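You operate a simulated robot arm through the tools that you are given. There is no shell and no other tool.

You run a simulated robot arm. Do the job below in one go: nothing can be reset, and whatever is moved stays where it is left.

TASK
Shut the blue lever and slacken all four branch nuts in numbered order.
Fine: use the ring spanner on the small table and put it back there.

The check looks at the end state, three seconds after you hand in, the way a careful person would. Anything else that was tipped, shoved, dropped, spilled or broken makes it a failure.

THE ROBOT
A 7-joint arm with a four-finger gripper, fixed in place. Base frame: the origin is on the floor under the middle of its stand, x ahead of it, y to its left, z up. Readings come in m, degrees, newtons and seconds.
It reaches about 1.223 m from its shoulder. Its first joint turns from -69.0 to 172.0 degrees. Payload 3.67 kg.
Tool frame: the origin (TCP) lies between the finger pads and is the grasp point; the fingertips stand 0.028 m ahead of it; z points along the fingers, y is the line along which they close. The gripper opens to 0.112 m; its body begins 0.073 m behind the TCP.
Orientation is that of the tool frame in the base frame, as a unit quaternion [x, y, z, w]. With the fingers straight down and closing along the base's y, the tool's x points along the base's -x, its y along +y and its z along -z.

THE INTERFACE
- The arm moves only by the tool send_rows. Its argument "moves" is one flat list of numbers, 7 for each row, row after row: the shift along the tool's x, y, z in units of 150 mm (1.0 is 150 mm), then the turn, a rotation vector about the tool's x, y, z in units of 120 degrees (1.0 is 120 degrees), then the gripper command, from -1 (shut) to 1 (fully open), values between in proportion. In form: [dx, dy, dz, wx, wy, wz, claw, dx, dy, dz, wx, wy, wz, claw, ...]. A call has 1 to 20 rows; each row is the pose to reach, as a shift and turn from the pose commanded when the call began, along the tool's axes at that moment. A call with a number of a shift or a turn outside -1 to 1 is refused whole. Each row takes 0.2 s and may step no farther than 0.05 m and 8.6 degrees from the row before; otherwise, or with a gripper value out of range, the whole call is refused. A pose out of reach is approached as far as the arm can. The call stops where the force on the tool passes 60 N (or 10 N more than at its start, if that is more) or the arm is blocked; 0.2 s more then pass. Each finger travels about 0.1025 m/s and halts on what it meets, pressing with about 28 N; the grip force reading is that of the motor and also rises with nothing between the fingers. The clock runs only during rows and for 0.2 s after the last one: add rows that repeat a pose to give the fingers time. It gives the time, the measured TCP pose, the force on the tool (base axes), the opening and the grip force at its end, in the units of the frame above (readings bear some noise), with the torque about the TCP (base axes, N m) and any sound that the robot's microphone picked up, and new pictures: "show" is both (left out), scene, wrist or none.
- Cameras (640 x 400 px; columns grow to the right, rows downward): "scene" is fixed at [0.2192, -0.6505, 1.4772]; the picture's right is [0.24, -0.97, 0.00], its down [-0.79, -0.19, -0.58] and it looks along [0.56, 0.14, -0.82] (base axes); focal length 267 px, centre (320, 200). "wrist" rides on the gripper at [0.06, -0.018, -0.104] in the tool frame; the picture's right is [0.29, 0.96, 0.00], its down [-0.80, 0.24, -0.55] and it looks along [-0.53, 0.16, 0.83] (tool axes); focal length 234 px, centre (320, 200). There is no depth. A picture from a camera that has moved, and an enlarged one, comes with that camera's place and axes in the base frame and with its lens.
- raise_lower(by): slides the trunk up (or, below 0, down) by that many m; the arm rides with it, the base frame stays. It gives what a move gives, with no picture.
- close_up(camera, box): a new picture of the part [left, top, right, bottom] of that camera's present view, enlarged. No time passes.
- hand_in(): hands the job in; it is judged then, once.

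Nothing tells you positions but the pictures and the camera data. Unless the task says otherwise, let go and move clear before handing in.

The tools are called after ">>>" by a JSON object that holds its "op" and its "data". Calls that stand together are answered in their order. send_rows: Moves the arm, as the interface text tells. Its arguments: {"type":"object","properties":{"moves":{"type":"array","items":{"type":"number"}},"show":{"type":"string","enum":["both","scene","wrist","none"]}},"required":["moves"]} The other tools are called the same way: raise_lower (by) moves the trunk up or down; close_up (camera, box) takes an enlarged picture of a part of a camera's view; hand_in () hands the job in.

At the start:

```text
time_s: 0.0
position: [0.4703, -0.5683, 1.1981]
orientation: [0.009, 1.0, 0.01, -0.002]
ft_force: [-0.4, 0.4, -0.1]
torque: [-0.01, -0.02, -0.03]
gripper_width: 0.1118
gripper_force: 0.1
trunk travel left (down, up): [-0.525, 0.315]
```

scene: 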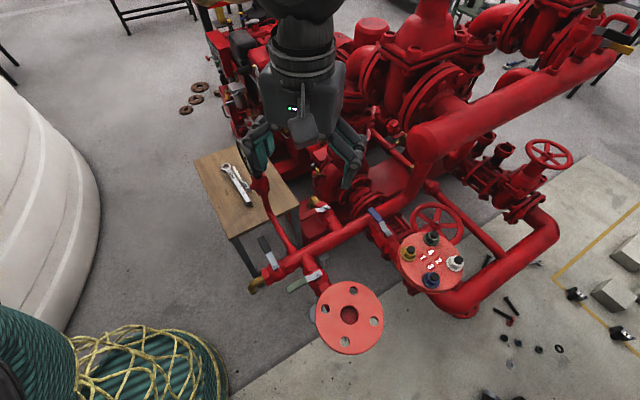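
wrist: 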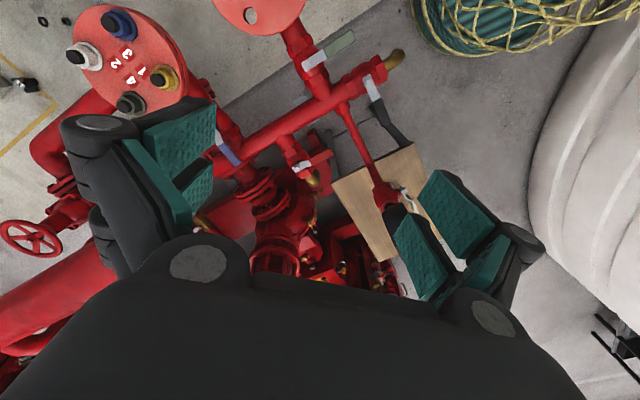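

I see a red pipe assembly with a flange carrying four coloured nuts numbered 1–4, several levers (one blue), and a small wooden table with a spanner. I'll take enlarged pictures first to locate everything.

>>> {"op": "close_up", "data": {"camera": "scene", "box": [380, 210, 490, 310]}}

>>> {"op": "close_up", "data": {"camera": "scene", "box": [190, 140, 310, 260]}}

>>> {"op": "close_up", "data": {"camera": "scene", "box": [240, 170, 420, 300]}}

>>> {"op": "close_up", "data": {"camera": "wrist", "box": [50, 0, 220, 120]}}

>>> {"op": "close_up", "data": {"camera": "wrist", "box": [190, 20, 430, 200]}}

```text
4.00 times, centred on (435, 260) of scene
camera zoom: at [0.2192, -0.6505, 1.4772], right [0.24, -0.97, 0.0], down [-0.79, -0.19, -0.58], along [0.56, 0.14, -0.82], focal length 1067 px, centre (-140, -40)
```

zoom: 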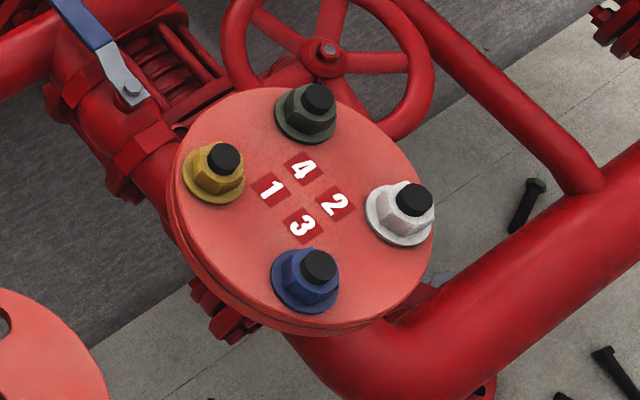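

```text
3.33 times, centred on (250, 200) of scene
camera zoom: at [0.2192, -0.6505, 1.4772], right [0.24, -0.97, 0.0], down [-0.79, -0.19, -0.58], along [0.56, 0.14, -0.82], focal length 889 px, centre (553, 200)
```

zoom: 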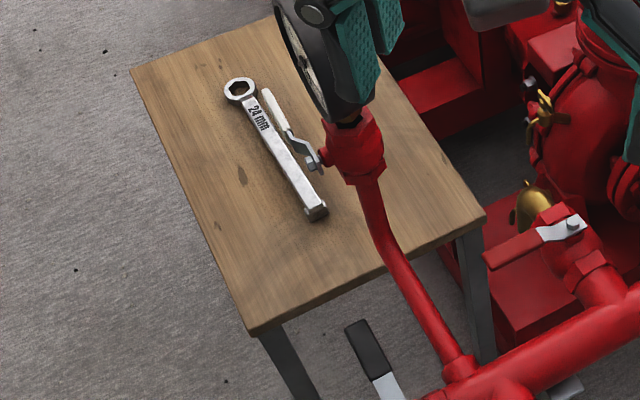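

```text
3.08 times, centred on (330, 235) of scene
camera zoom: at [0.2192, -0.6505, 1.4772], right [0.24, -0.97, 0.0], down [-0.79, -0.19, -0.58], along [0.56, 0.14, -0.82], focal length 821 px, centre (289, 92)
```

zoom: 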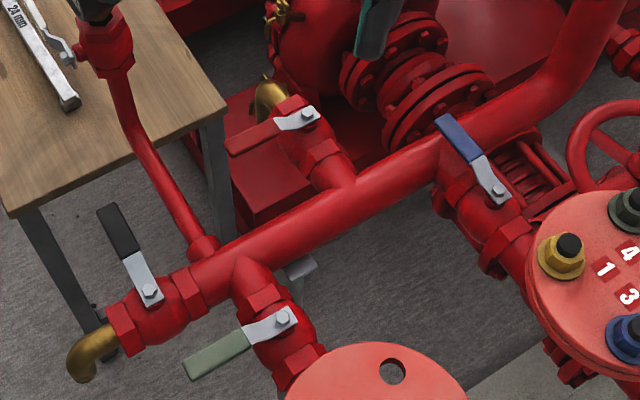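

```text
3.33 times, centred on (135, 60) of wrist
camera zoom: at [0.4114, -0.5881, 1.3009], right [-0.27, 0.96, 0.02], down [0.8, 0.21, 0.55], along [0.53, 0.17, -0.83], focal length 781 px, centre (937, 667)
```

zoom: 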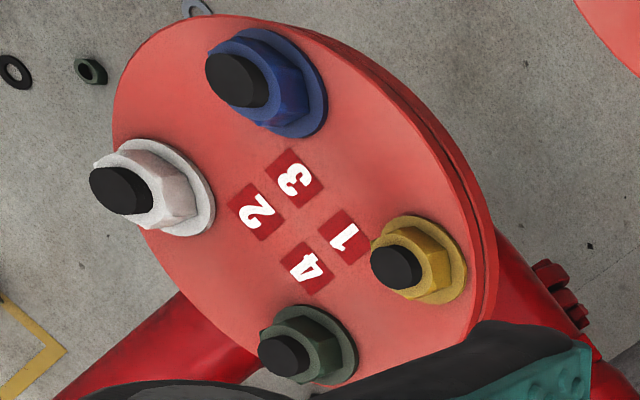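

```text
2.22 times, centred on (310, 110) of wrist
camera zoom: at [0.4114, -0.5881, 1.3009], right [-0.27, 0.96, 0.02], down [0.8, 0.21, 0.55], along [0.53, 0.17, -0.83], focal length 520 px, centre (342, 400)
```

zoom: 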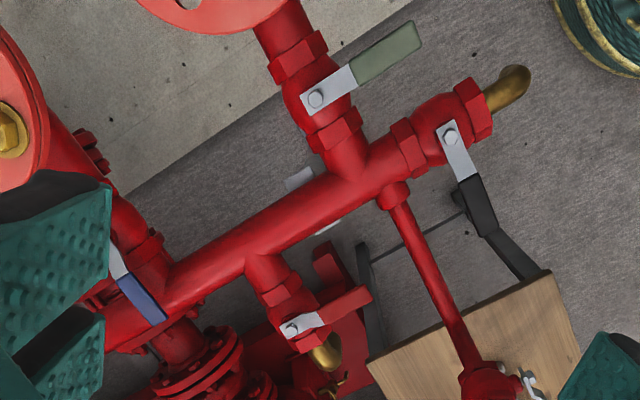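

The flange is level at about [0.511, -0.834], with bolt tops near z 0.933: 1 yellow (+y), 2 white (-y), 3 blue (-x), 4 green (+x). The blue lever lies along its branch pipe, so it's open. Next I move the arm up and left for a better view of the table and spanner.

>>> {"op": "send_rows", "data": {"moves": [0, 0, -0.3, 0, 0, 0, 1, 0, 0.3, -0.5, 0, 0, 0, 1, 0, 0.6, -0.5, 0, 0, 0, 1, 0, 0.9, -0.5, 0, 0, 0, 1]}}

```text
refused: row 2 steps farther than a row can; nothing moved
```

That step was slightly too big, so I'll repeat the same viewing move in smaller steps.

>>> {"op": "send_rows", "data": {"moves": [0, 0, -0.3, 0, 0, 0, 1, 0, 0.2, -0.5, 0, 0, 0, 1, 0, 0.5, -0.5, 0, 0, 0, 1, 0, 0.8, -0.5, 0, 0, 0, 1, 0, 1.0, -0.5, 0, 0, 0, 1]}}

```text
time_s: 1.2
position: [0.4596, -0.4744, 1.2717]
orientation: [0.008, 1.0, 0.014, -0.003]
ft_force: [0.5, -1.9, -0.2]
torque: [0.05, -0.03, -0.03]
gripper_width: 0.1122
gripper_force: 0.0
out of reach, approached as far as the arm can: row 4, 5
trunk travel left (down, up): [-0.525, 0.315]
camera wrist: at [0.4008, -0.495, 1.3743], right [-0.27, 0.96, 0.03], down [0.8, 0.21, 0.56], along [0.53, 0.17, -0.83], focal length 234 px, centre (320, 200)
```

scene: 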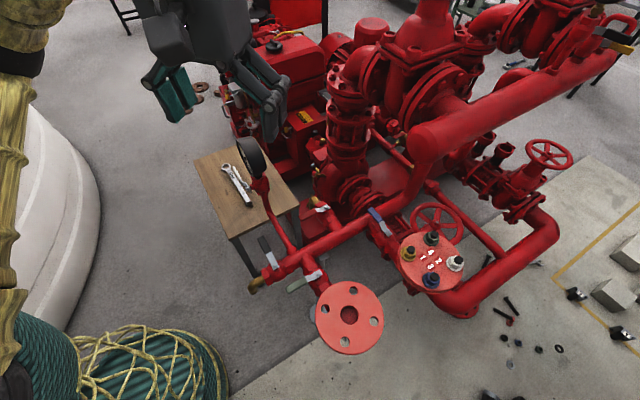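
wrist: 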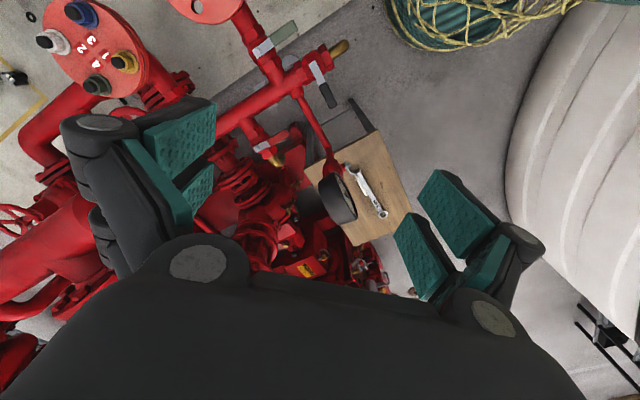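

The arm stopped short at the top of its reach, but the table with the gauge, the spanner and the lever is now visible. I'll zoom in on it with both cameras.

>>> {"op": "close_up", "data": {"camera": "wrist", "box": [290, 120, 430, 220]}}

>>> {"op": "close_up", "data": {"camera": "scene", "box": [190, 120, 310, 260]}}

>>> {"op": "close_up", "data": {"camera": "wrist", "box": [20, 0, 360, 200]}}

>>> {"op": "close_up", "data": {"camera": "scene", "box": [0, 0, 140, 300]}}

```text
4.00 times, centred on (360, 170) of wrist
camera zoom: at [0.4008, -0.495, 1.3743], right [-0.27, 0.96, 0.03], down [0.8, 0.21, 0.56], along [0.53, 0.17, -0.83], focal length 937 px, centre (160, 320)
```

zoom: 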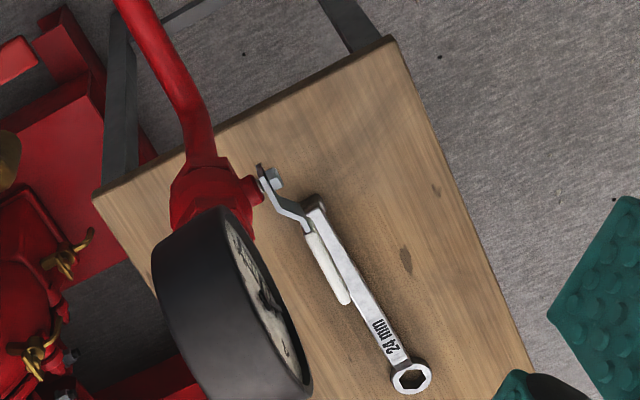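

```text
2.86 times, centred on (250, 190) of scene
camera zoom: at [0.2192, -0.6505, 1.4772], right [0.24, -0.97, 0.0], down [-0.79, -0.19, -0.58], along [0.56, 0.14, -0.82], focal length 762 px, centre (520, 229)
```

zoom: 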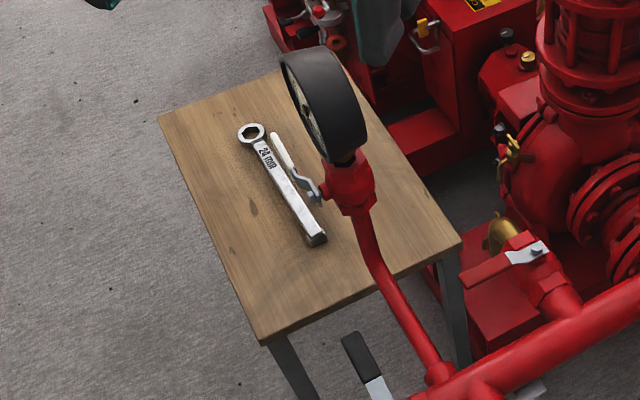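

```text
1.88 times, centred on (190, 100) of wrist
camera zoom: at [0.4008, -0.495, 1.3743], right [-0.27, 0.96, 0.03], down [0.8, 0.21, 0.56], along [0.53, 0.17, -0.83], focal length 441 px, centre (565, 388)
```

zoom: 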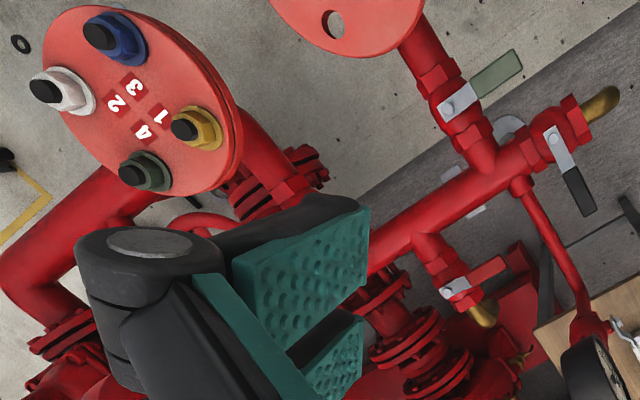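

```text
1.33 times, centred on (70, 150) of scene
camera zoom: at [0.2192, -0.6505, 1.4772], right [0.24, -0.97, 0.0], down [-0.79, -0.19, -0.58], along [0.56, 0.14, -0.82], focal length 356 px, centre (653, 267)
```

zoom: 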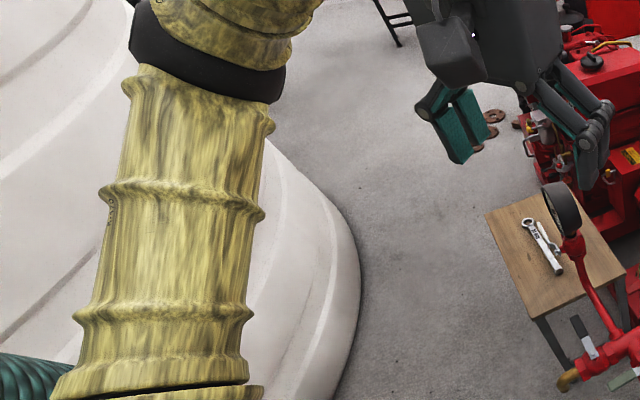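

The table top is near z≈0.55, and the spanner lies on it between about [0.76, -0.21] and [0.92, -0.03], next to the gauge. The blue lever's pivot is near [0.61, -0.75, 0.81] and its tip near [0.67, -0.69]. I'll move closer above the lever to inspect it.

>>> {"op": "send_rows", "data": {"moves": [-0.12, -0.2, 0.2, 0, 0, 0, 1, -0.24, -0.4, 0.4, 0, 0, 0, 1, -0.36, -0.6, 0.6, 0, 0, 0, 1, -0.48, -0.8, 0.8, 0, 0, 0, 1, -0.6, -1.0, 1.0, 0, 0, 0, 1]}}

```text
time_s: 2.4
position: [0.5474, -0.6139, 1.1194]
orientation: [0.009, 1.0, 0.01, -0.001]
ft_force: [0.1, -0.9, -1.2]
torque: [0.04, 0.0, -0.03]
gripper_width: 0.1119
gripper_force: 0.0
trunk travel left (down, up): [-0.525, 0.315]
camera wrist: at [0.488, -0.6331, 1.2227], right [-0.27, 0.96, 0.02], down [0.8, 0.21, 0.56], along [0.53, 0.17, -0.83], focal length 234 px, centre (320, 200)
```

scene: 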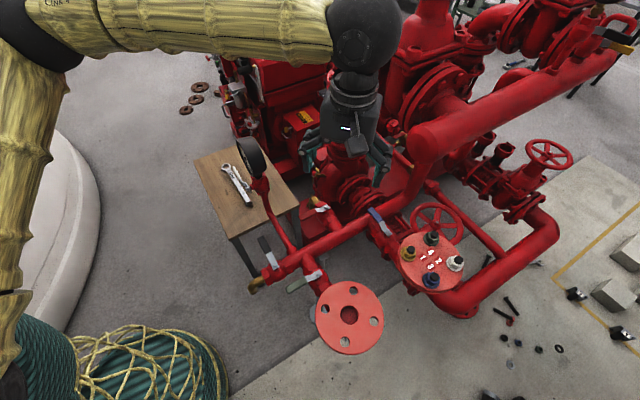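
wrist: 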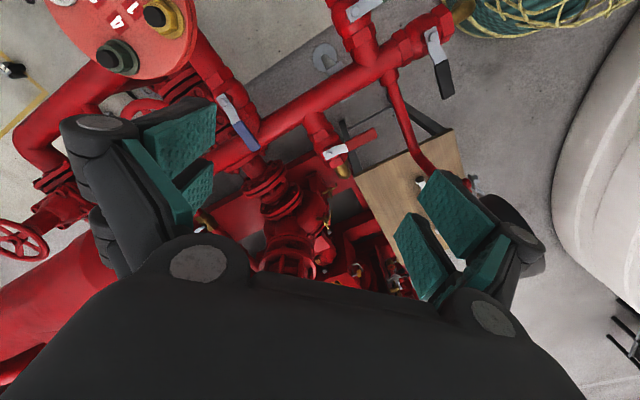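

The blue lever is clearly visible now, so I'll zoom in on it.

>>> {"op": "close_up", "data": {"camera": "wrist", "box": [180, 60, 320, 170]}}

>>> {"op": "close_up", "data": {"camera": "scene", "box": [340, 160, 480, 260]}}

>>> {"op": "close_up", "data": {"camera": "wrist", "box": [0, 0, 240, 170]}}

>>> {"op": "close_up", "data": {"camera": "wrist", "box": [300, 0, 480, 180]}}

```text
3.64 times, centred on (250, 115) of wrist
camera zoom: at [0.488, -0.6331, 1.2227], right [-0.27, 0.96, 0.02], down [0.8, 0.21, 0.56], along [0.53, 0.17, -0.83], focal length 852 px, centre (574, 509)
```

zoom: 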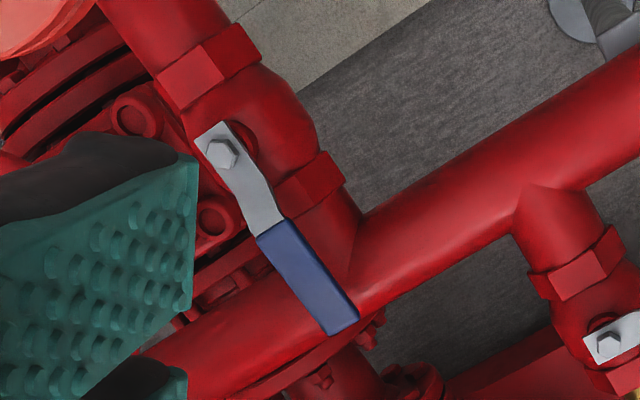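

```text
4.00 times, centred on (410, 210) of scene
camera zoom: at [0.2192, -0.6505, 1.4772], right [0.24, -0.97, 0.0], down [-0.79, -0.19, -0.58], along [0.56, 0.14, -0.82], focal length 1067 px, centre (-40, 160)
```

zoom: 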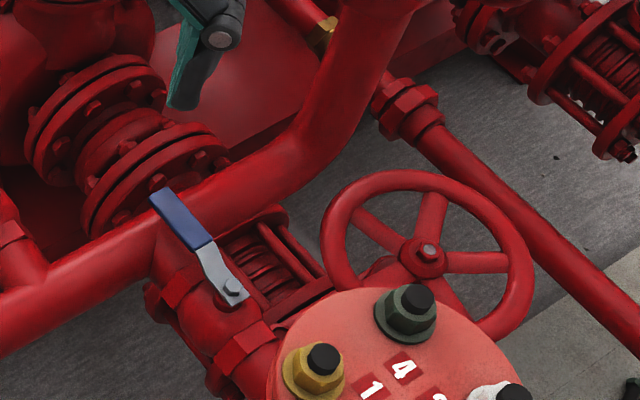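

```text
2.35 times, centred on (120, 85) of wrist
camera zoom: at [0.488, -0.6331, 1.2227], right [-0.27, 0.96, 0.02], down [0.8, 0.21, 0.56], along [0.53, 0.17, -0.83], focal length 551 px, centre (791, 471)
```

zoom: 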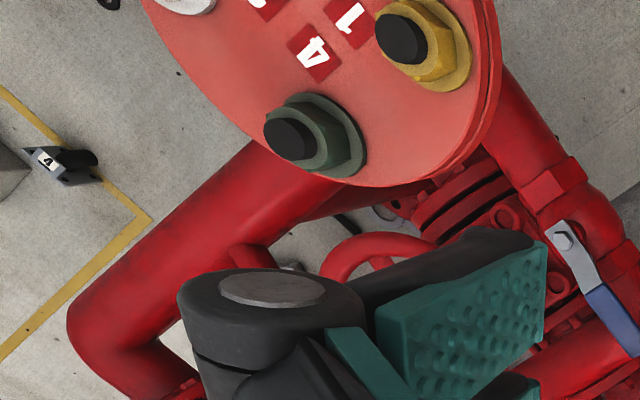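

```text
2.22 times, centred on (390, 90) of wrist
camera zoom: at [0.488, -0.6331, 1.2227], right [-0.27, 0.96, 0.02], down [0.8, 0.21, 0.56], along [0.53, 0.17, -0.83], focal length 520 px, centre (164, 444)
```

zoom: 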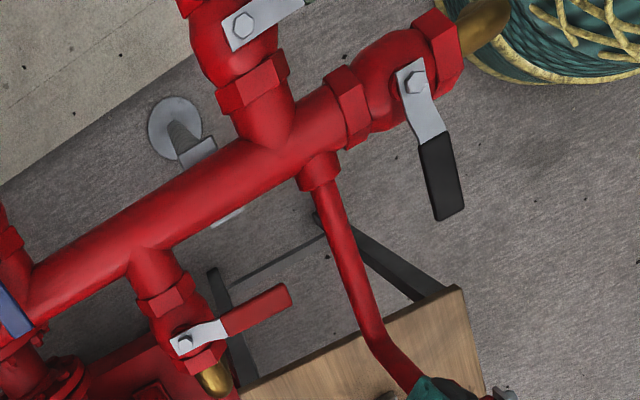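

The lever pivot is near [0.597, -0.744, 0.84] and the tip near [0.672, -0.69, 0.82]. To find the closing direction, I'll zoom in on this valve and compare it with the shut ones.

>>> {"op": "close_up", "data": {"camera": "wrist", "box": [205, 75, 270, 140]}}

>>> {"op": "close_up", "data": {"camera": "wrist", "box": [330, 0, 390, 40]}}

>>> {"op": "close_up", "data": {"camera": "wrist", "box": [400, 10, 470, 110]}}

>>> {"op": "close_up", "data": {"camera": "wrist", "box": [310, 110, 390, 180]}}

>>> {"op": "close_up", "data": {"camera": "scene", "box": [360, 195, 410, 245]}}

>>> {"op": "close_up", "data": {"camera": "scene", "box": [380, 90, 500, 210]}}

```text
6.15 times, centred on (238, 108) of wrist
camera zoom: at [0.488, -0.6331, 1.2227], right [-0.27, 0.96, 0.02], down [0.8, 0.21, 0.56], along [0.53, 0.17, -0.83], focal length 1441 px, centre (828, 769)
```

zoom: 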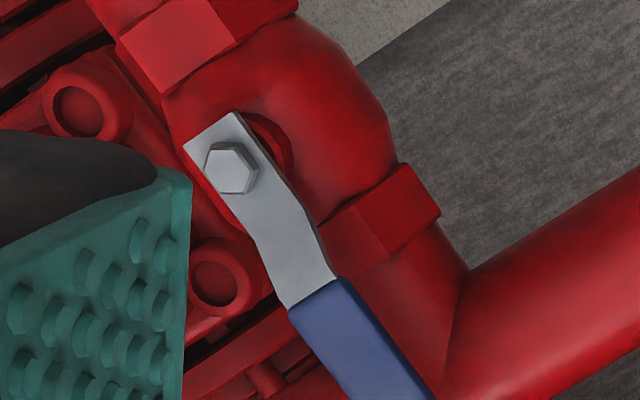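

```text
10.00 times, centred on (360, 20) of wrist
camera zoom: at [0.488, -0.6331, 1.2227], right [-0.27, 0.96, 0.02], down [0.8, 0.21, 0.56], along [0.53, 0.17, -0.83], focal length 2342 px, centre (-80, 2000)
```

zoom: 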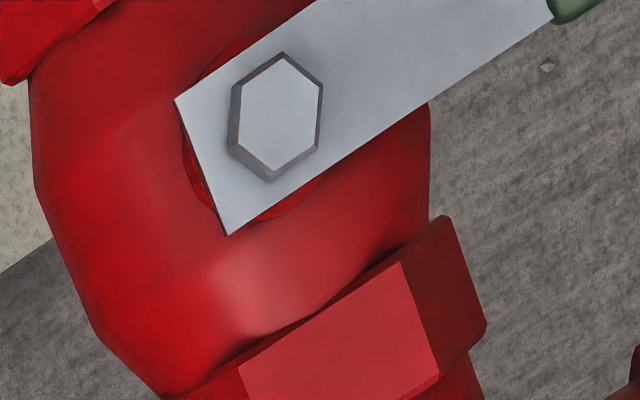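

```text
4.00 times, centred on (435, 60) of wrist
camera zoom: at [0.488, -0.6331, 1.2227], right [-0.27, 0.96, 0.02], down [0.8, 0.21, 0.56], along [0.53, 0.17, -0.83], focal length 937 px, centre (-140, 760)
```

zoom: 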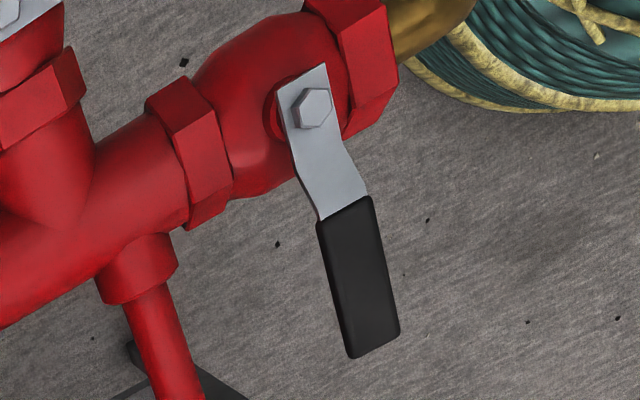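

```text
5.71 times, centred on (350, 145) of wrist
camera zoom: at [0.488, -0.6331, 1.2227], right [-0.27, 0.96, 0.02], down [0.8, 0.21, 0.56], along [0.53, 0.17, -0.83], focal length 1338 px, centre (149, 514)
```

zoom: 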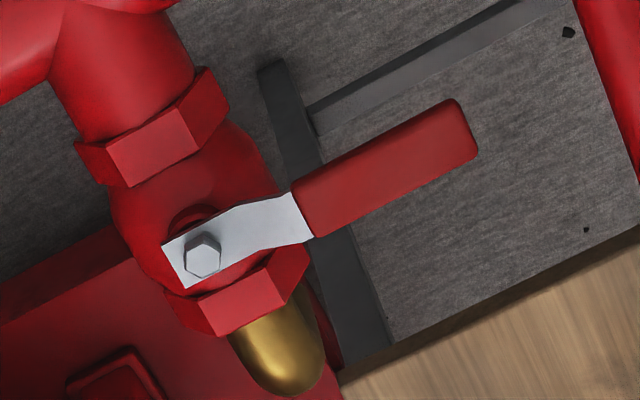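

```text
8.00 times, centred on (385, 220) of scene
camera zoom: at [0.2192, -0.6505, 1.4772], right [0.24, -0.97, 0.0], down [-0.79, -0.19, -0.58], along [0.56, 0.14, -0.82], focal length 2134 px, centre (-200, 40)
```

zoom: 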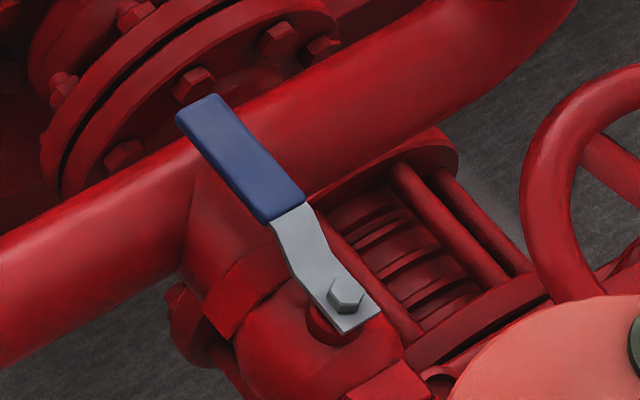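

```text
3.33 times, centred on (440, 150) of scene
camera zoom: at [0.2192, -0.6505, 1.4772], right [0.24, -0.97, 0.0], down [-0.79, -0.19, -0.58], along [0.56, 0.14, -0.82], focal length 889 px, centre (-80, 367)
```

zoom: 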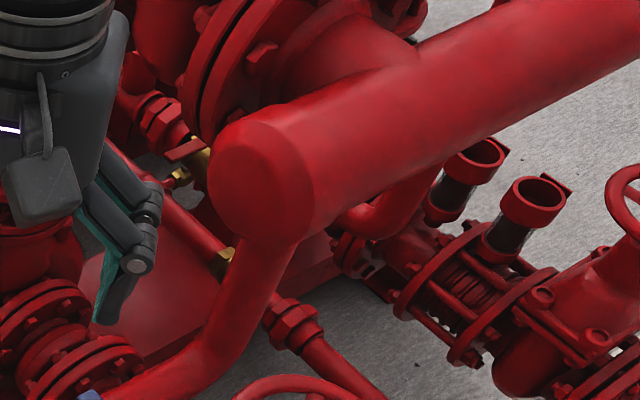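

The big horizontal pipe ends in a cap close to the lever, so I need to check clearance there. I'll move up and to the right to see both the cap and the nuts from above.

>>> {"op": "send_rows", "data": {"moves": [0, -0.24, -0.17, 0, 0, 0, 1, 0, -0.48, -0.34, 0, 0, 0, 1, 0, -0.72, -0.5, 0, 0, 0, 1, 0, -0.97, -0.67, 0, 0, 0, 1], "show": "wrist"}}

```text
time_s: 3.4
position: [0.5418, -0.7659, 1.2171]
orientation: [0.009, 1.0, 0.011, -0.001]
ft_force: [0.8, -0.7, 0.6]
torque: [0.03, -0.01, 0.0]
gripper_width: 0.1118
gripper_force: 0.1
trunk travel left (down, up): [-0.525, 0.315]
camera wrist: at [0.4824, -0.7852, 1.3197], right [-0.27, 0.96, 0.02], down [0.8, 0.21, 0.56], along [0.53, 0.17, -0.83], focal length 234 px, centre (320, 200)
```

wrist: 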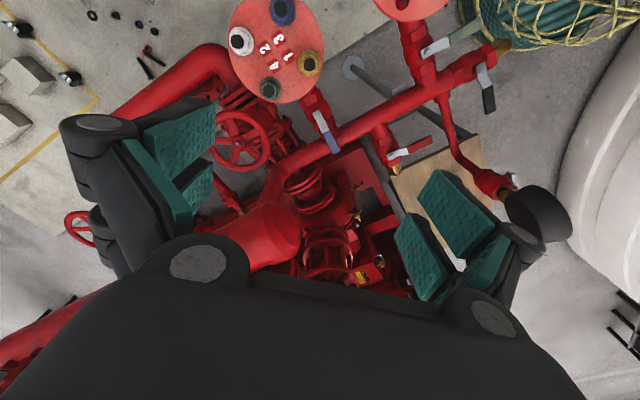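

>>> {"op": "close_up", "data": {"camera": "wrist", "box": [220, 0, 340, 110]}}

>>> {"op": "close_up", "data": {"camera": "wrist", "box": [220, 90, 360, 280]}}

```text
3.64 times, centred on (280, 55) of wrist
camera zoom: at [0.4824, -0.7852, 1.3197], right [-0.27, 0.96, 0.02], down [0.8, 0.21, 0.56], along [0.53, 0.17, -0.83], focal length 852 px, centre (466, 727)
```

zoom: 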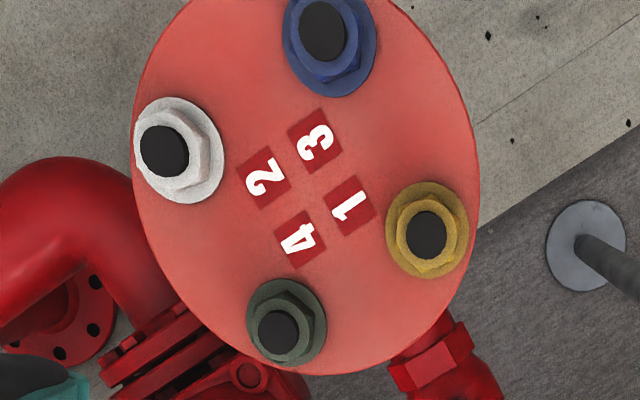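

```text
2.11 times, centred on (290, 185) of wrist
camera zoom: at [0.4824, -0.7852, 1.3197], right [-0.27, 0.96, 0.02], down [0.8, 0.21, 0.56], along [0.53, 0.17, -0.83], focal length 493 px, centre (383, 232)
```

zoom: 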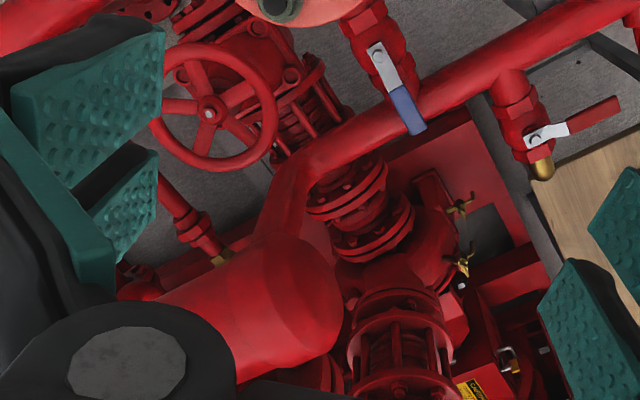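

The cap is at about [0.74, -0.773, 1.035] with radius ≈0.05, so a vertical gripper over the lever should clear it. I'll zoom in on each nut to see how its hexagon is turned.

>>> {"op": "close_up", "data": {"camera": "wrist", "box": [290, 45, 330, 80]}}

>>> {"op": "close_up", "data": {"camera": "wrist", "box": [222, 20, 262, 60]}}

>>> {"op": "close_up", "data": {"camera": "wrist", "box": [262, 0, 302, 35]}}

>>> {"op": "close_up", "data": {"camera": "wrist", "box": [250, 70, 290, 105]}}

>>> {"op": "close_up", "data": {"camera": "wrist", "box": [300, 100, 350, 160]}}

```text
11.43 times, centred on (310, 62) of wrist
camera zoom: at [0.4824, -0.7852, 1.3197], right [-0.27, 0.96, 0.02], down [0.8, 0.21, 0.56], along [0.53, 0.17, -0.83], focal length 2676 px, centre (434, 1771)
```

zoom: 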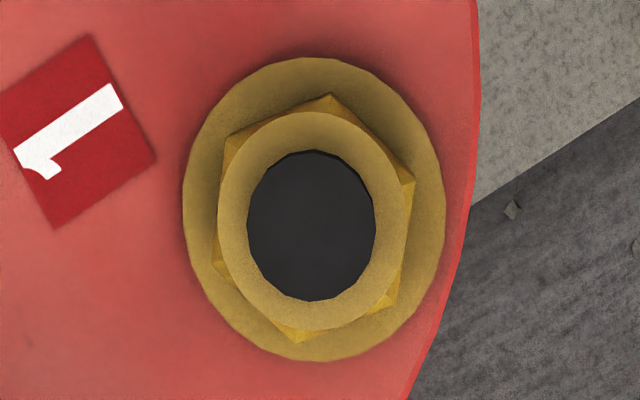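

```text
10.00 times, centred on (242, 40) of wrist
camera zoom: at [0.4824, -0.7852, 1.3197], right [-0.27, 0.96, 0.02], down [0.8, 0.21, 0.56], along [0.53, 0.17, -0.83], focal length 2342 px, centre (1100, 1800)
```

zoom: 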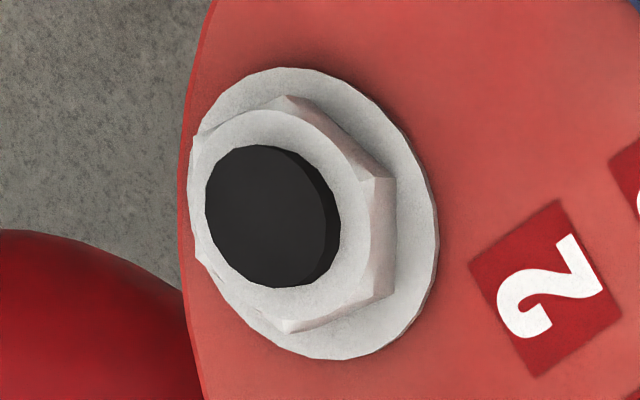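

```text
11.43 times, centred on (282, 18) of wrist
camera zoom: at [0.4824, -0.7852, 1.3197], right [-0.27, 0.96, 0.02], down [0.8, 0.21, 0.56], along [0.53, 0.17, -0.83], focal length 2676 px, centre (754, 2286)
```

zoom: 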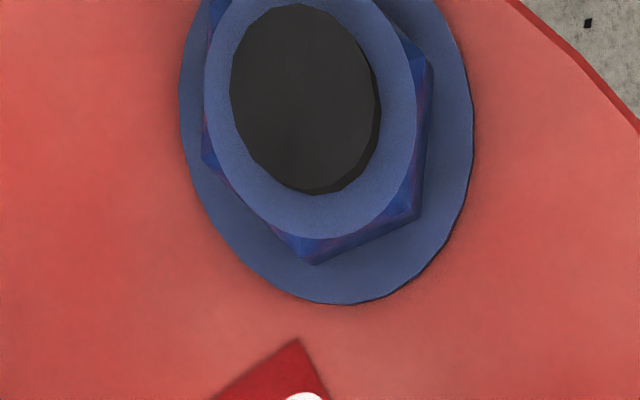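

```text
11.43 times, centred on (270, 88) of wrist
camera zoom: at [0.4824, -0.7852, 1.3197], right [-0.27, 0.96, 0.02], down [0.8, 0.21, 0.56], along [0.53, 0.17, -0.83], focal length 2676 px, centre (891, 1486)
```

zoom: 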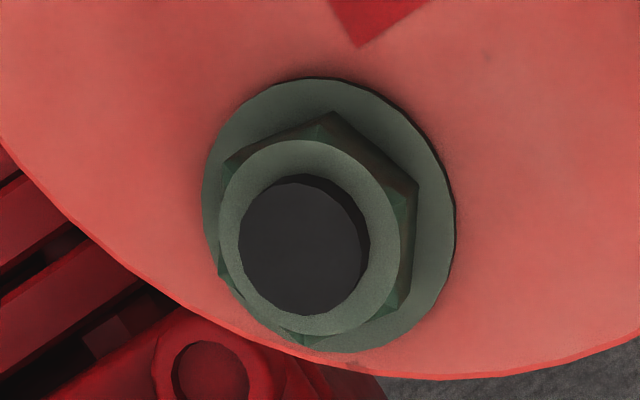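

```text
6.67 times, centred on (325, 130) of wrist
camera zoom: at [0.4824, -0.7852, 1.3197], right [-0.27, 0.96, 0.02], down [0.8, 0.21, 0.56], along [0.53, 0.17, -0.83], focal length 1561 px, centre (287, 667)
```

zoom: 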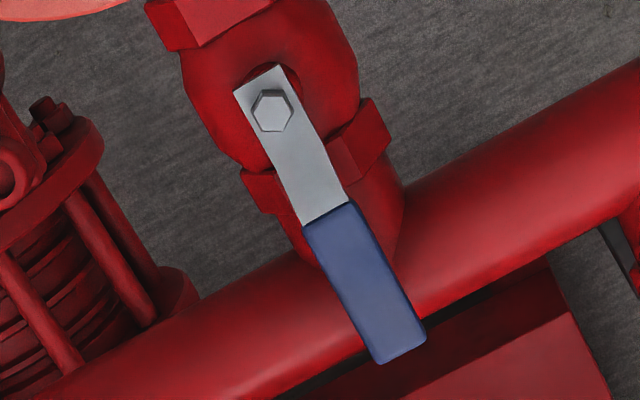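

All four nut hexagons are turned about alike, with corners near 4–5° (mod 60°). I'll now turn the tool so its jaws straddle the blue lever (closing line along the header) and come down to about 0.2 m above it.

>>> {"op": "send_rows", "data": {"moves": [-0.11, 0.071, 0.162, 0.0017, 0.0005, -0.0693, 0.5, -0.221, 0.142, 0.324, 0.0034, 0.001, -0.1387, 0.07, -0.331, 0.212, 0.487, 0.005, 0.0015, -0.208, 0.07, -0.442, 0.283, 0.649, 0.0067, 0.002, -0.2774, 0.07, -0.552, 0.354, 0.811, 0.0084, 0.0025, -0.3467, 0.07, -0.663, 0.425, 0.973, 0.0101, 0.003, -0.4161, 0.07]}}

```text
time_s: 4.8
position: [0.645, -0.701, 1.0749]
orientation: [-0.414, 0.91, -0.002, 0.0]
ft_force: [0.4, 0.3, 0.0]
torque: [0.0, 0.03, 0.01]
gripper_width: 0.0599
gripper_force: 0.1
trunk travel left (down, up): [-0.525, 0.315]
camera wrist: at [0.6188, -0.7577, 1.1784], right [-0.91, 0.41, 0.0], down [0.34, 0.76, 0.55], along [0.23, 0.5, -0.83], focal length 234 px, centre (320, 200)
```

scene: 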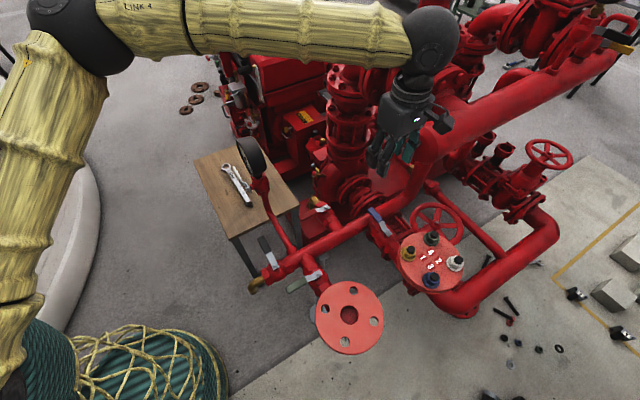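
wrist: 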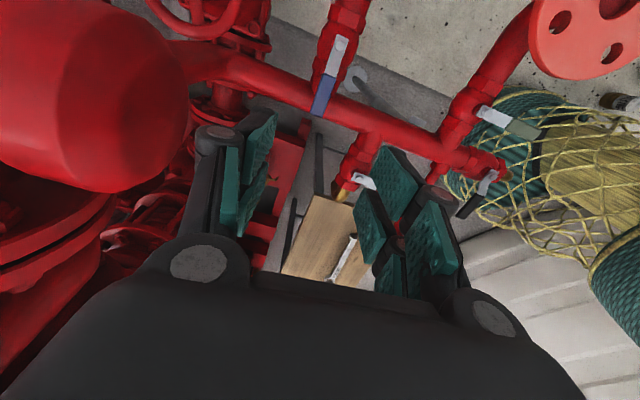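

The tool is lined up with the lever and clear of the cap. I'll zoom in to refine the lever's position before going down.

>>> {"op": "close_up", "data": {"camera": "wrist", "box": [250, 10, 410, 150]}}

>>> {"op": "close_up", "data": {"camera": "scene", "box": [340, 80, 460, 240]}}

```text
2.86 times, centred on (330, 80) of wrist
camera zoom: at [0.6188, -0.7577, 1.1784], right [-0.91, 0.41, 0.0], down [0.34, 0.76, 0.55], along [0.23, 0.5, -0.83], focal length 669 px, centre (291, 543)
```

zoom: 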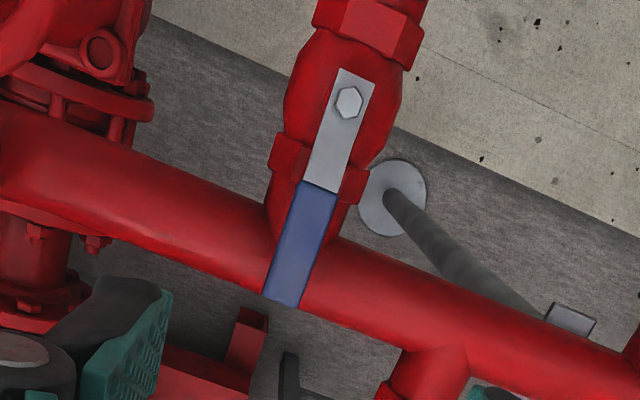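

```text
2.50 times, centred on (400, 160) of scene
camera zoom: at [0.2192, -0.6505, 1.4772], right [0.24, -0.97, 0.0], down [-0.79, -0.19, -0.58], along [0.56, 0.14, -0.82], focal length 667 px, centre (120, 300)
```

zoom: 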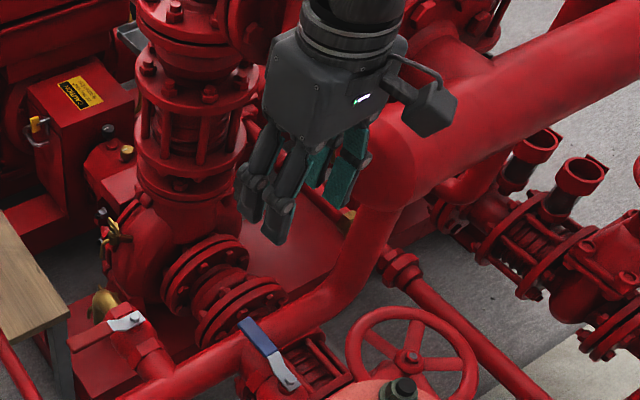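

The lever pivot is refined to [0.598, -0.748] and the tip to [0.658, -0.685], with its top near z 0.84. I'll go down part way with the jaws straddling it and look again.

>>> {"op": "send_rows", "data": {"moves": [0.01, 0.005, 0.25, 0, 0, 0, 0.07, 0.02, 0.01, 0.5, 0, 0, 0, 0.07, 0.027, 0.011, 0.75, 0, 0, 0, 0.07, 0.027, 0.011, 1.0, 0, 0, 0, 0.07]}}

```text
time_s: 5.8
position: [0.6427, -0.7005, 0.9218]
orientation: [-0.414, 0.91, -0.001, 0.001]
ft_force: [-0.6, -0.4, 0.6]
torque: [0.04, 0.04, -0.01]
gripper_width: 0.0598
gripper_force: 0.1
trunk travel left (down, up): [-0.525, 0.315]
camera wrist: at [0.6171, -0.7586, 1.0258], right [-0.91, 0.41, 0.0], down [0.34, 0.76, 0.55], along [0.23, 0.5, -0.83], focal length 234 px, centre (320, 200)
```

scene: 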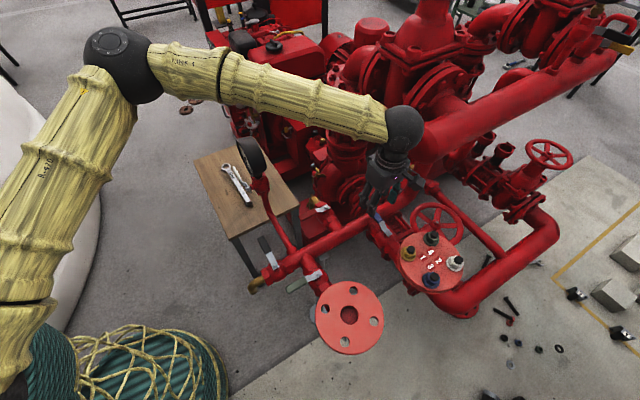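
wrist: 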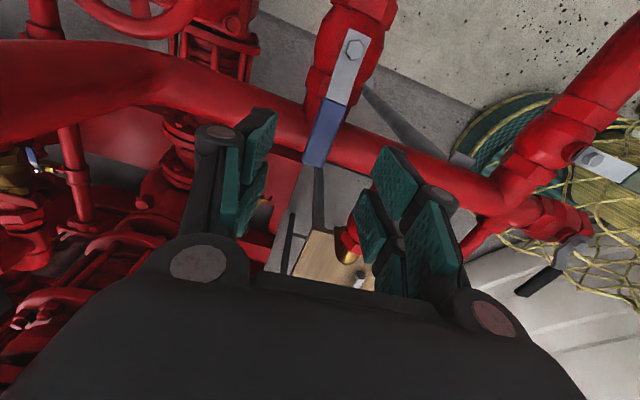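

The lever sits nicely between the jaws. I'll go down another 66 mm so the fingertips come level with the handle.

>>> {"op": "send_rows", "data": {"moves": [0, 0, 0.15, 0, 0, 0, 0.07, 0, 0, 0.3, 0, 0, 0, 0.07, 0, 0, 0.42, 0, 0, 0, 0.07]}}

>>> {"op": "close_up", "data": {"camera": "wrist", "box": [180, 30, 460, 260]}}

>>> {"op": "close_up", "data": {"camera": "scene", "box": [340, 130, 460, 250]}}

```text
time_s: 6.6
position: [0.6424, -0.7013, 0.8609]
orientation: [-0.413, 0.911, 0.0, 0.001]
ft_force: [0.1, -0.3, 0.4]
torque: [0.01, 0.01, 0.0]
gripper_width: 0.0599
gripper_force: 0.0
trunk travel left (down, up): [-0.525, 0.315]
camera wrist: at [0.6165, -0.7584, 0.9631], right [-0.91, 0.41, 0.0], down [0.34, 0.76, 0.55], along [0.23, 0.5, -0.83], focal length 234 px, centre (320, 200)
```

scene: 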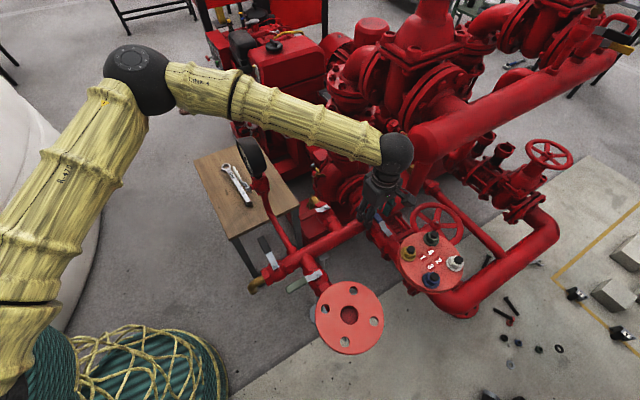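
wrist: 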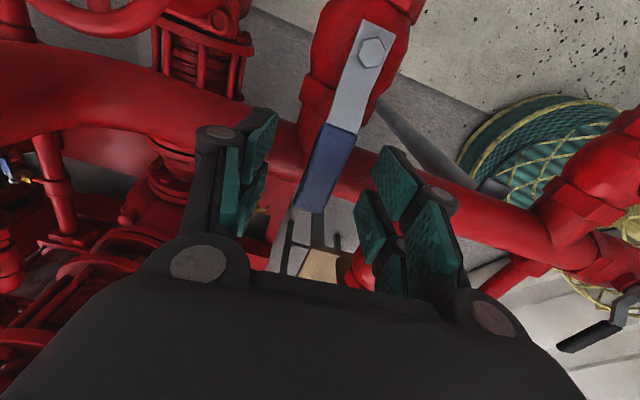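

```text
1.74 times, centred on (320, 145) of wrist
camera zoom: at [0.6165, -0.7584, 0.9631], right [-0.91, 0.41, 0.0], down [0.34, 0.76, 0.55], along [0.23, 0.5, -0.83], focal length 407 px, centre (320, 296)
```

zoom: 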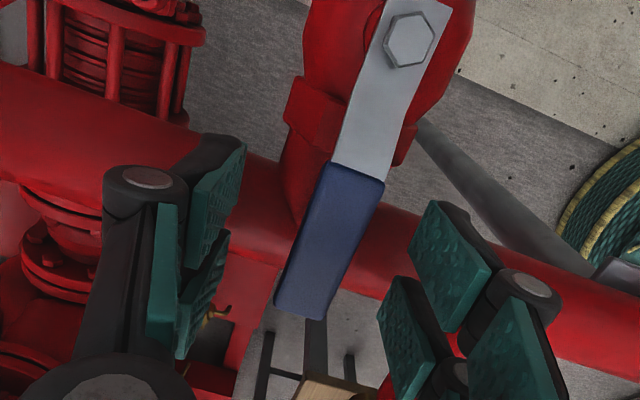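

```text
3.33 times, centred on (400, 190) of scene
camera zoom: at [0.2192, -0.6505, 1.4772], right [0.24, -0.97, 0.0], down [-0.79, -0.19, -0.58], along [0.56, 0.14, -0.82], focal length 889 px, centre (53, 233)
```

zoom: 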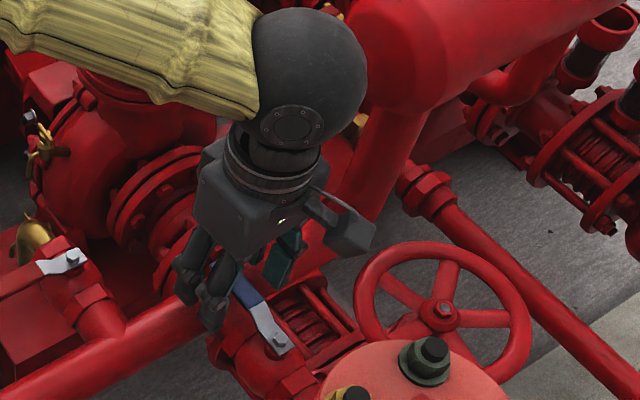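

The fingertips are at about z 0.833 and the handle top is near 0.84. I'll go down 6 mm more for better engagement and check the force.

>>> {"op": "send_rows", "data": {"moves": [0, 0, 0.02, 0, 0, 0, 0.07, 0, 0, 0.04, 0, 0, 0, 0.07], "show": "none"}}

```text
time_s: 7.2
position: [0.6413, -0.7006, 0.8547]
orientation: [-0.413, 0.911, -0.002, 0.0]
ft_force: [-0.6, -0.3, 0.3]
torque: [-0.02, 0.03, -0.05]
gripper_width: 0.0599
gripper_force: 0.1
trunk travel left (down, up): [-0.525, 0.315]
```

There's no contact with the header. I'll sweep the jaws counter-clockwise about the pivot by 32°; contact comes at about 19°, and I'll see whether the lever moves this way.

>>> {"op": "send_rows", "data": {"moves": [0.0025, 0.0593, 0, 0, 0, -0.0667, 0.07, 0.0133, 0.1177, 0, 0, 0, -0.1333, 0.07, 0.0322, 0.1739, 0, 0, 0, -0.2, 0.07, 0.0587, 0.2271, 0, 0, 0, -0.2667, 0.07]}}

>>> {"op": "close_up", "data": {"camera": "wrist", "box": [180, 30, 460, 260]}}

```text
time_s: 8.2
position: [0.6111, -0.6856, 0.8562]
orientation: [-0.649, 0.76, -0.001, 0.0]
ft_force: [2.9, 1.1, 0.1]
torque: [-0.01, -0.02, -0.04]
gripper_width: 0.0613
gripper_force: 1.0
trunk travel left (down, up): [-0.525, 0.315]
camera wrist: at [0.6192, -0.7478, 0.9594], right [-0.99, -0.13, 0.0], down [-0.11, 0.83, 0.55], along [-0.07, 0.55, -0.83], focal length 234 px, centre (320, 200)
```

scene: 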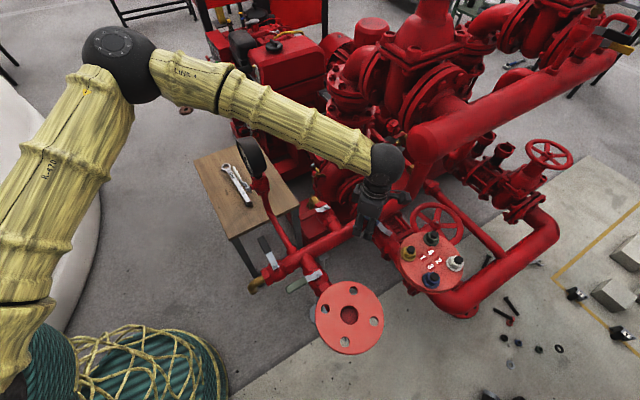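
wrist: 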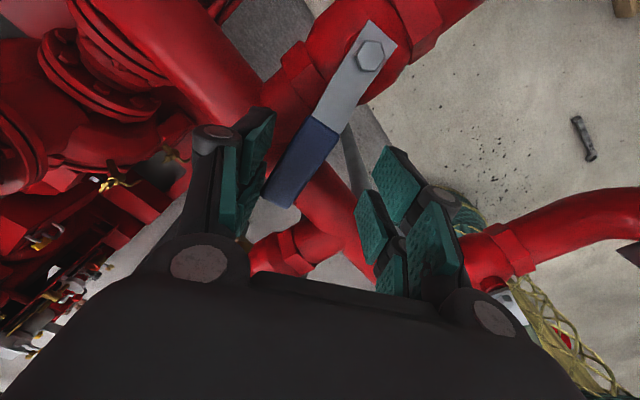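

```text
1.74 times, centred on (320, 145) of wrist
camera zoom: at [0.6192, -0.7478, 0.9594], right [-0.99, -0.13, 0.0], down [-0.11, 0.83, 0.55], along [-0.07, 0.55, -0.83], focal length 407 px, centre (320, 296)
```

zoom: 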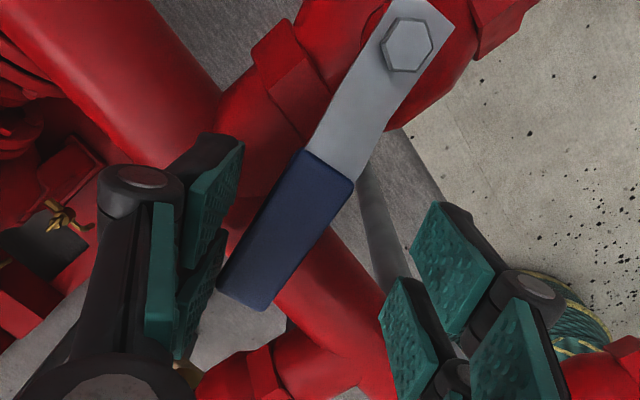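

The lever swings freely counter-clockwise under only about 3 N. I'll narrow the jaws around it to stay clear of the flange and continue the turn by 48° more.

>>> {"op": "send_rows", "data": {"moves": [0, -0.1, 0, 0, 0, 0, -0.464, -0.0127, -0.04, 0, 0, 0, -0.0667, -0.464, -0.0173, 0.0207, 0, 0, 0, -0.1333, -0.464, -0.0133, 0.082, 0, 0, 0, -0.2, -0.464, -0.0007, 0.142, 0, 0, 0, -0.2667, -0.464, 0.02, 0.1993, 0, 0, 0, -0.3333, -0.464, 0.0487, 0.2533, 0, 0, 0, -0.4, -0.464]}}

>>> {"op": "close_up", "data": {"camera": "wrist", "box": [180, 0, 460, 260]}}

>>> {"op": "close_up", "data": {"camera": "scene", "box": [310, 160, 430, 280]}}

```text
time_s: 9.8
position: [0.5695, -0.6864, 0.855]
orientation: [0.902, -0.431, 0.001, 0.0]
ft_force: [0.5, 2.8, 0.3]
torque: [0.04, -0.02, -0.02]
gripper_width: 0.0316
gripper_force: 1.3
trunk travel left (down, up): [-0.525, 0.315]
camera wrist: at [0.622, -0.7222, 0.9591], right [-0.56, -0.83, 0.0], down [-0.69, 0.47, 0.55], along [-0.46, 0.31, -0.83], focal length 234 px, centre (320, 200)
```

scene: 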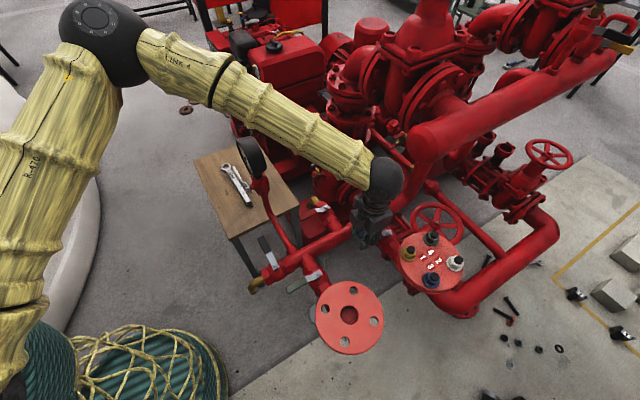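
wrist: 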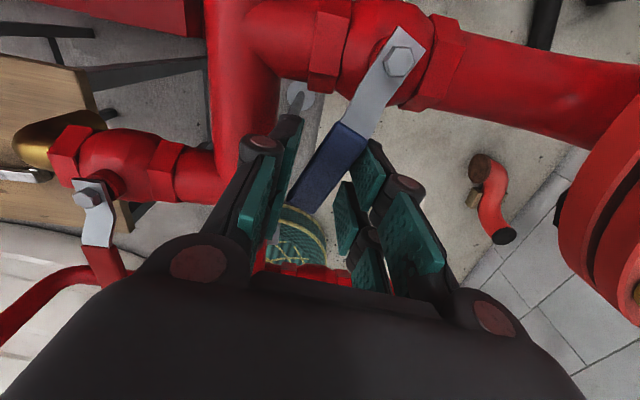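

```text
1.54 times, centred on (320, 130) of wrist
camera zoom: at [0.622, -0.7222, 0.9591], right [-0.56, -0.83, 0.0], down [-0.69, 0.47, 0.55], along [-0.46, 0.31, -0.83], focal length 360 px, centre (320, 308)
```

zoom: 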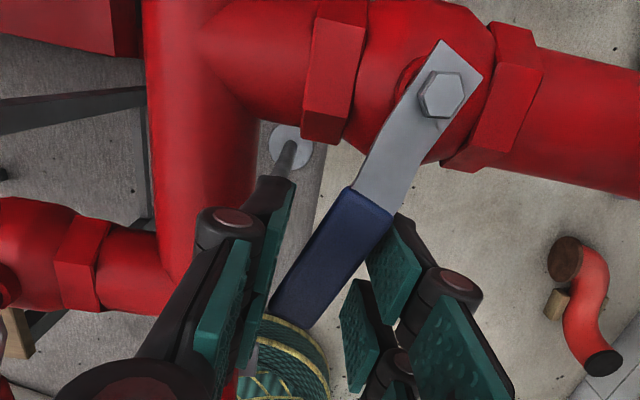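

```text
3.33 times, centred on (370, 220) of scene
camera zoom: at [0.2192, -0.6505, 1.4772], right [0.24, -0.97, 0.0], down [-0.79, -0.19, -0.58], along [0.56, 0.14, -0.82], focal length 889 px, centre (153, 133)
```

zoom: 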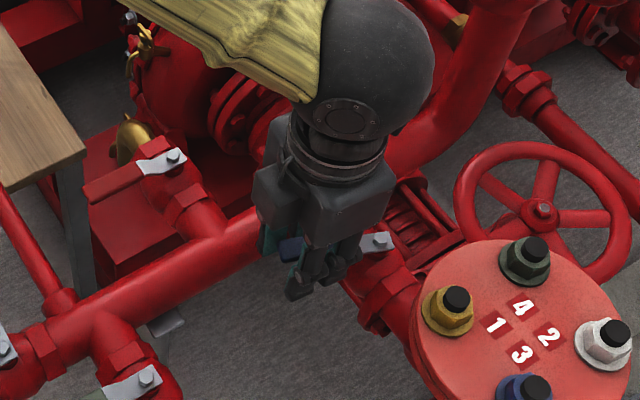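

The lever is at about 114° and needs roughly 24° more to sit square across its branch. The front finger keeps about 20 mm clear of the flange, so I continue.

>>> {"op": "send_rows", "data": {"moves": [-0.0107, 0.062, 0, 0, 0, -0.0667, -0.464, -0.0127, 0.1247, 0, 0, 0, -0.1333, -0.464, -0.006, 0.1867, 0, 0, 0, -0.2, -0.464]}}

>>> {"op": "close_up", "data": {"camera": "wrist", "box": [180, 0, 460, 260]}}

>>> {"op": "close_up", "data": {"camera": "scene", "box": [310, 160, 430, 280]}}

```text
time_s: 10.6
position: [0.55, -0.7018, 0.8562]
orientation: [0.972, -0.234, 0.001, 0.0]
ft_force: [6.2, 6.0, 0.4]
torque: [0.05, -0.07, -0.2]
gripper_width: 0.0345
gripper_force: 4.2
trunk travel left (down, up): [-0.525, 0.315]
camera wrist: at [0.6117, -0.7138, 0.9592], right [-0.18, -0.98, 0.0], down [-0.82, 0.15, 0.55], along [-0.54, 0.1, -0.83], focal length 234 px, centre (320, 200)
```

scene: 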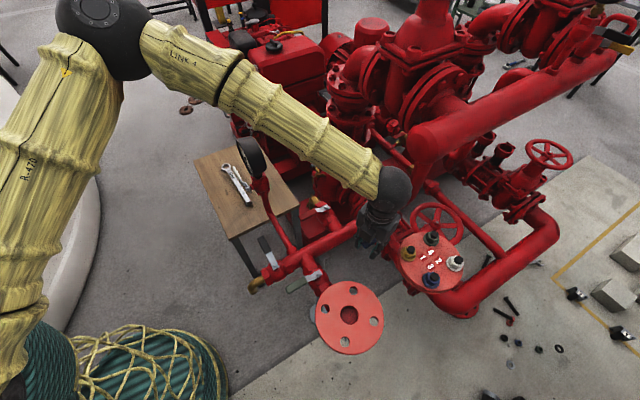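
wrist: 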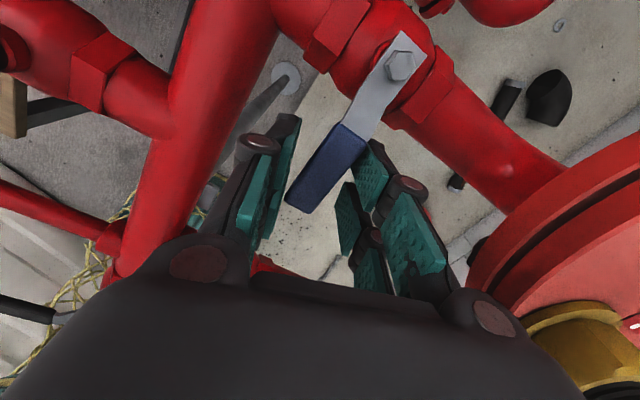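

```text
1.54 times, centred on (320, 130) of wrist
camera zoom: at [0.6117, -0.7138, 0.9592], right [-0.18, -0.98, 0.0], down [-0.82, 0.15, 0.55], along [-0.54, 0.1, -0.83], focal length 360 px, centre (320, 308)
```

zoom: 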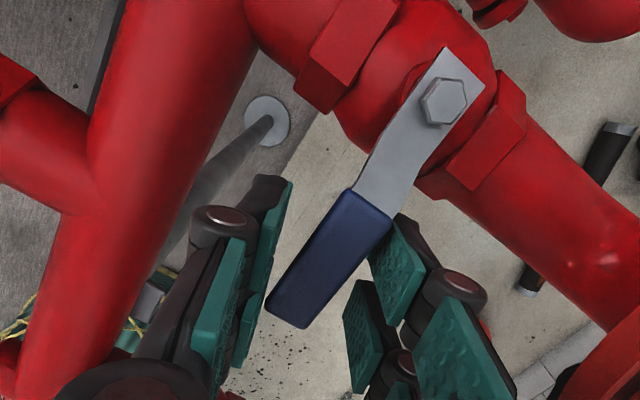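

```text
3.33 times, centred on (370, 220) of scene
camera zoom: at [0.2192, -0.6505, 1.4772], right [0.24, -0.97, 0.0], down [-0.79, -0.19, -0.58], along [0.56, 0.14, -0.82], focal length 889 px, centre (153, 133)
```

zoom: 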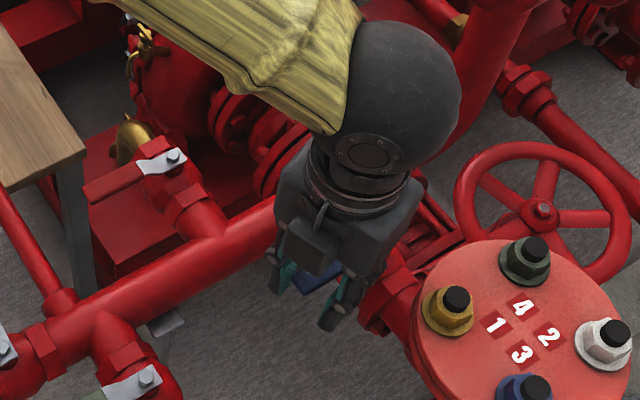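

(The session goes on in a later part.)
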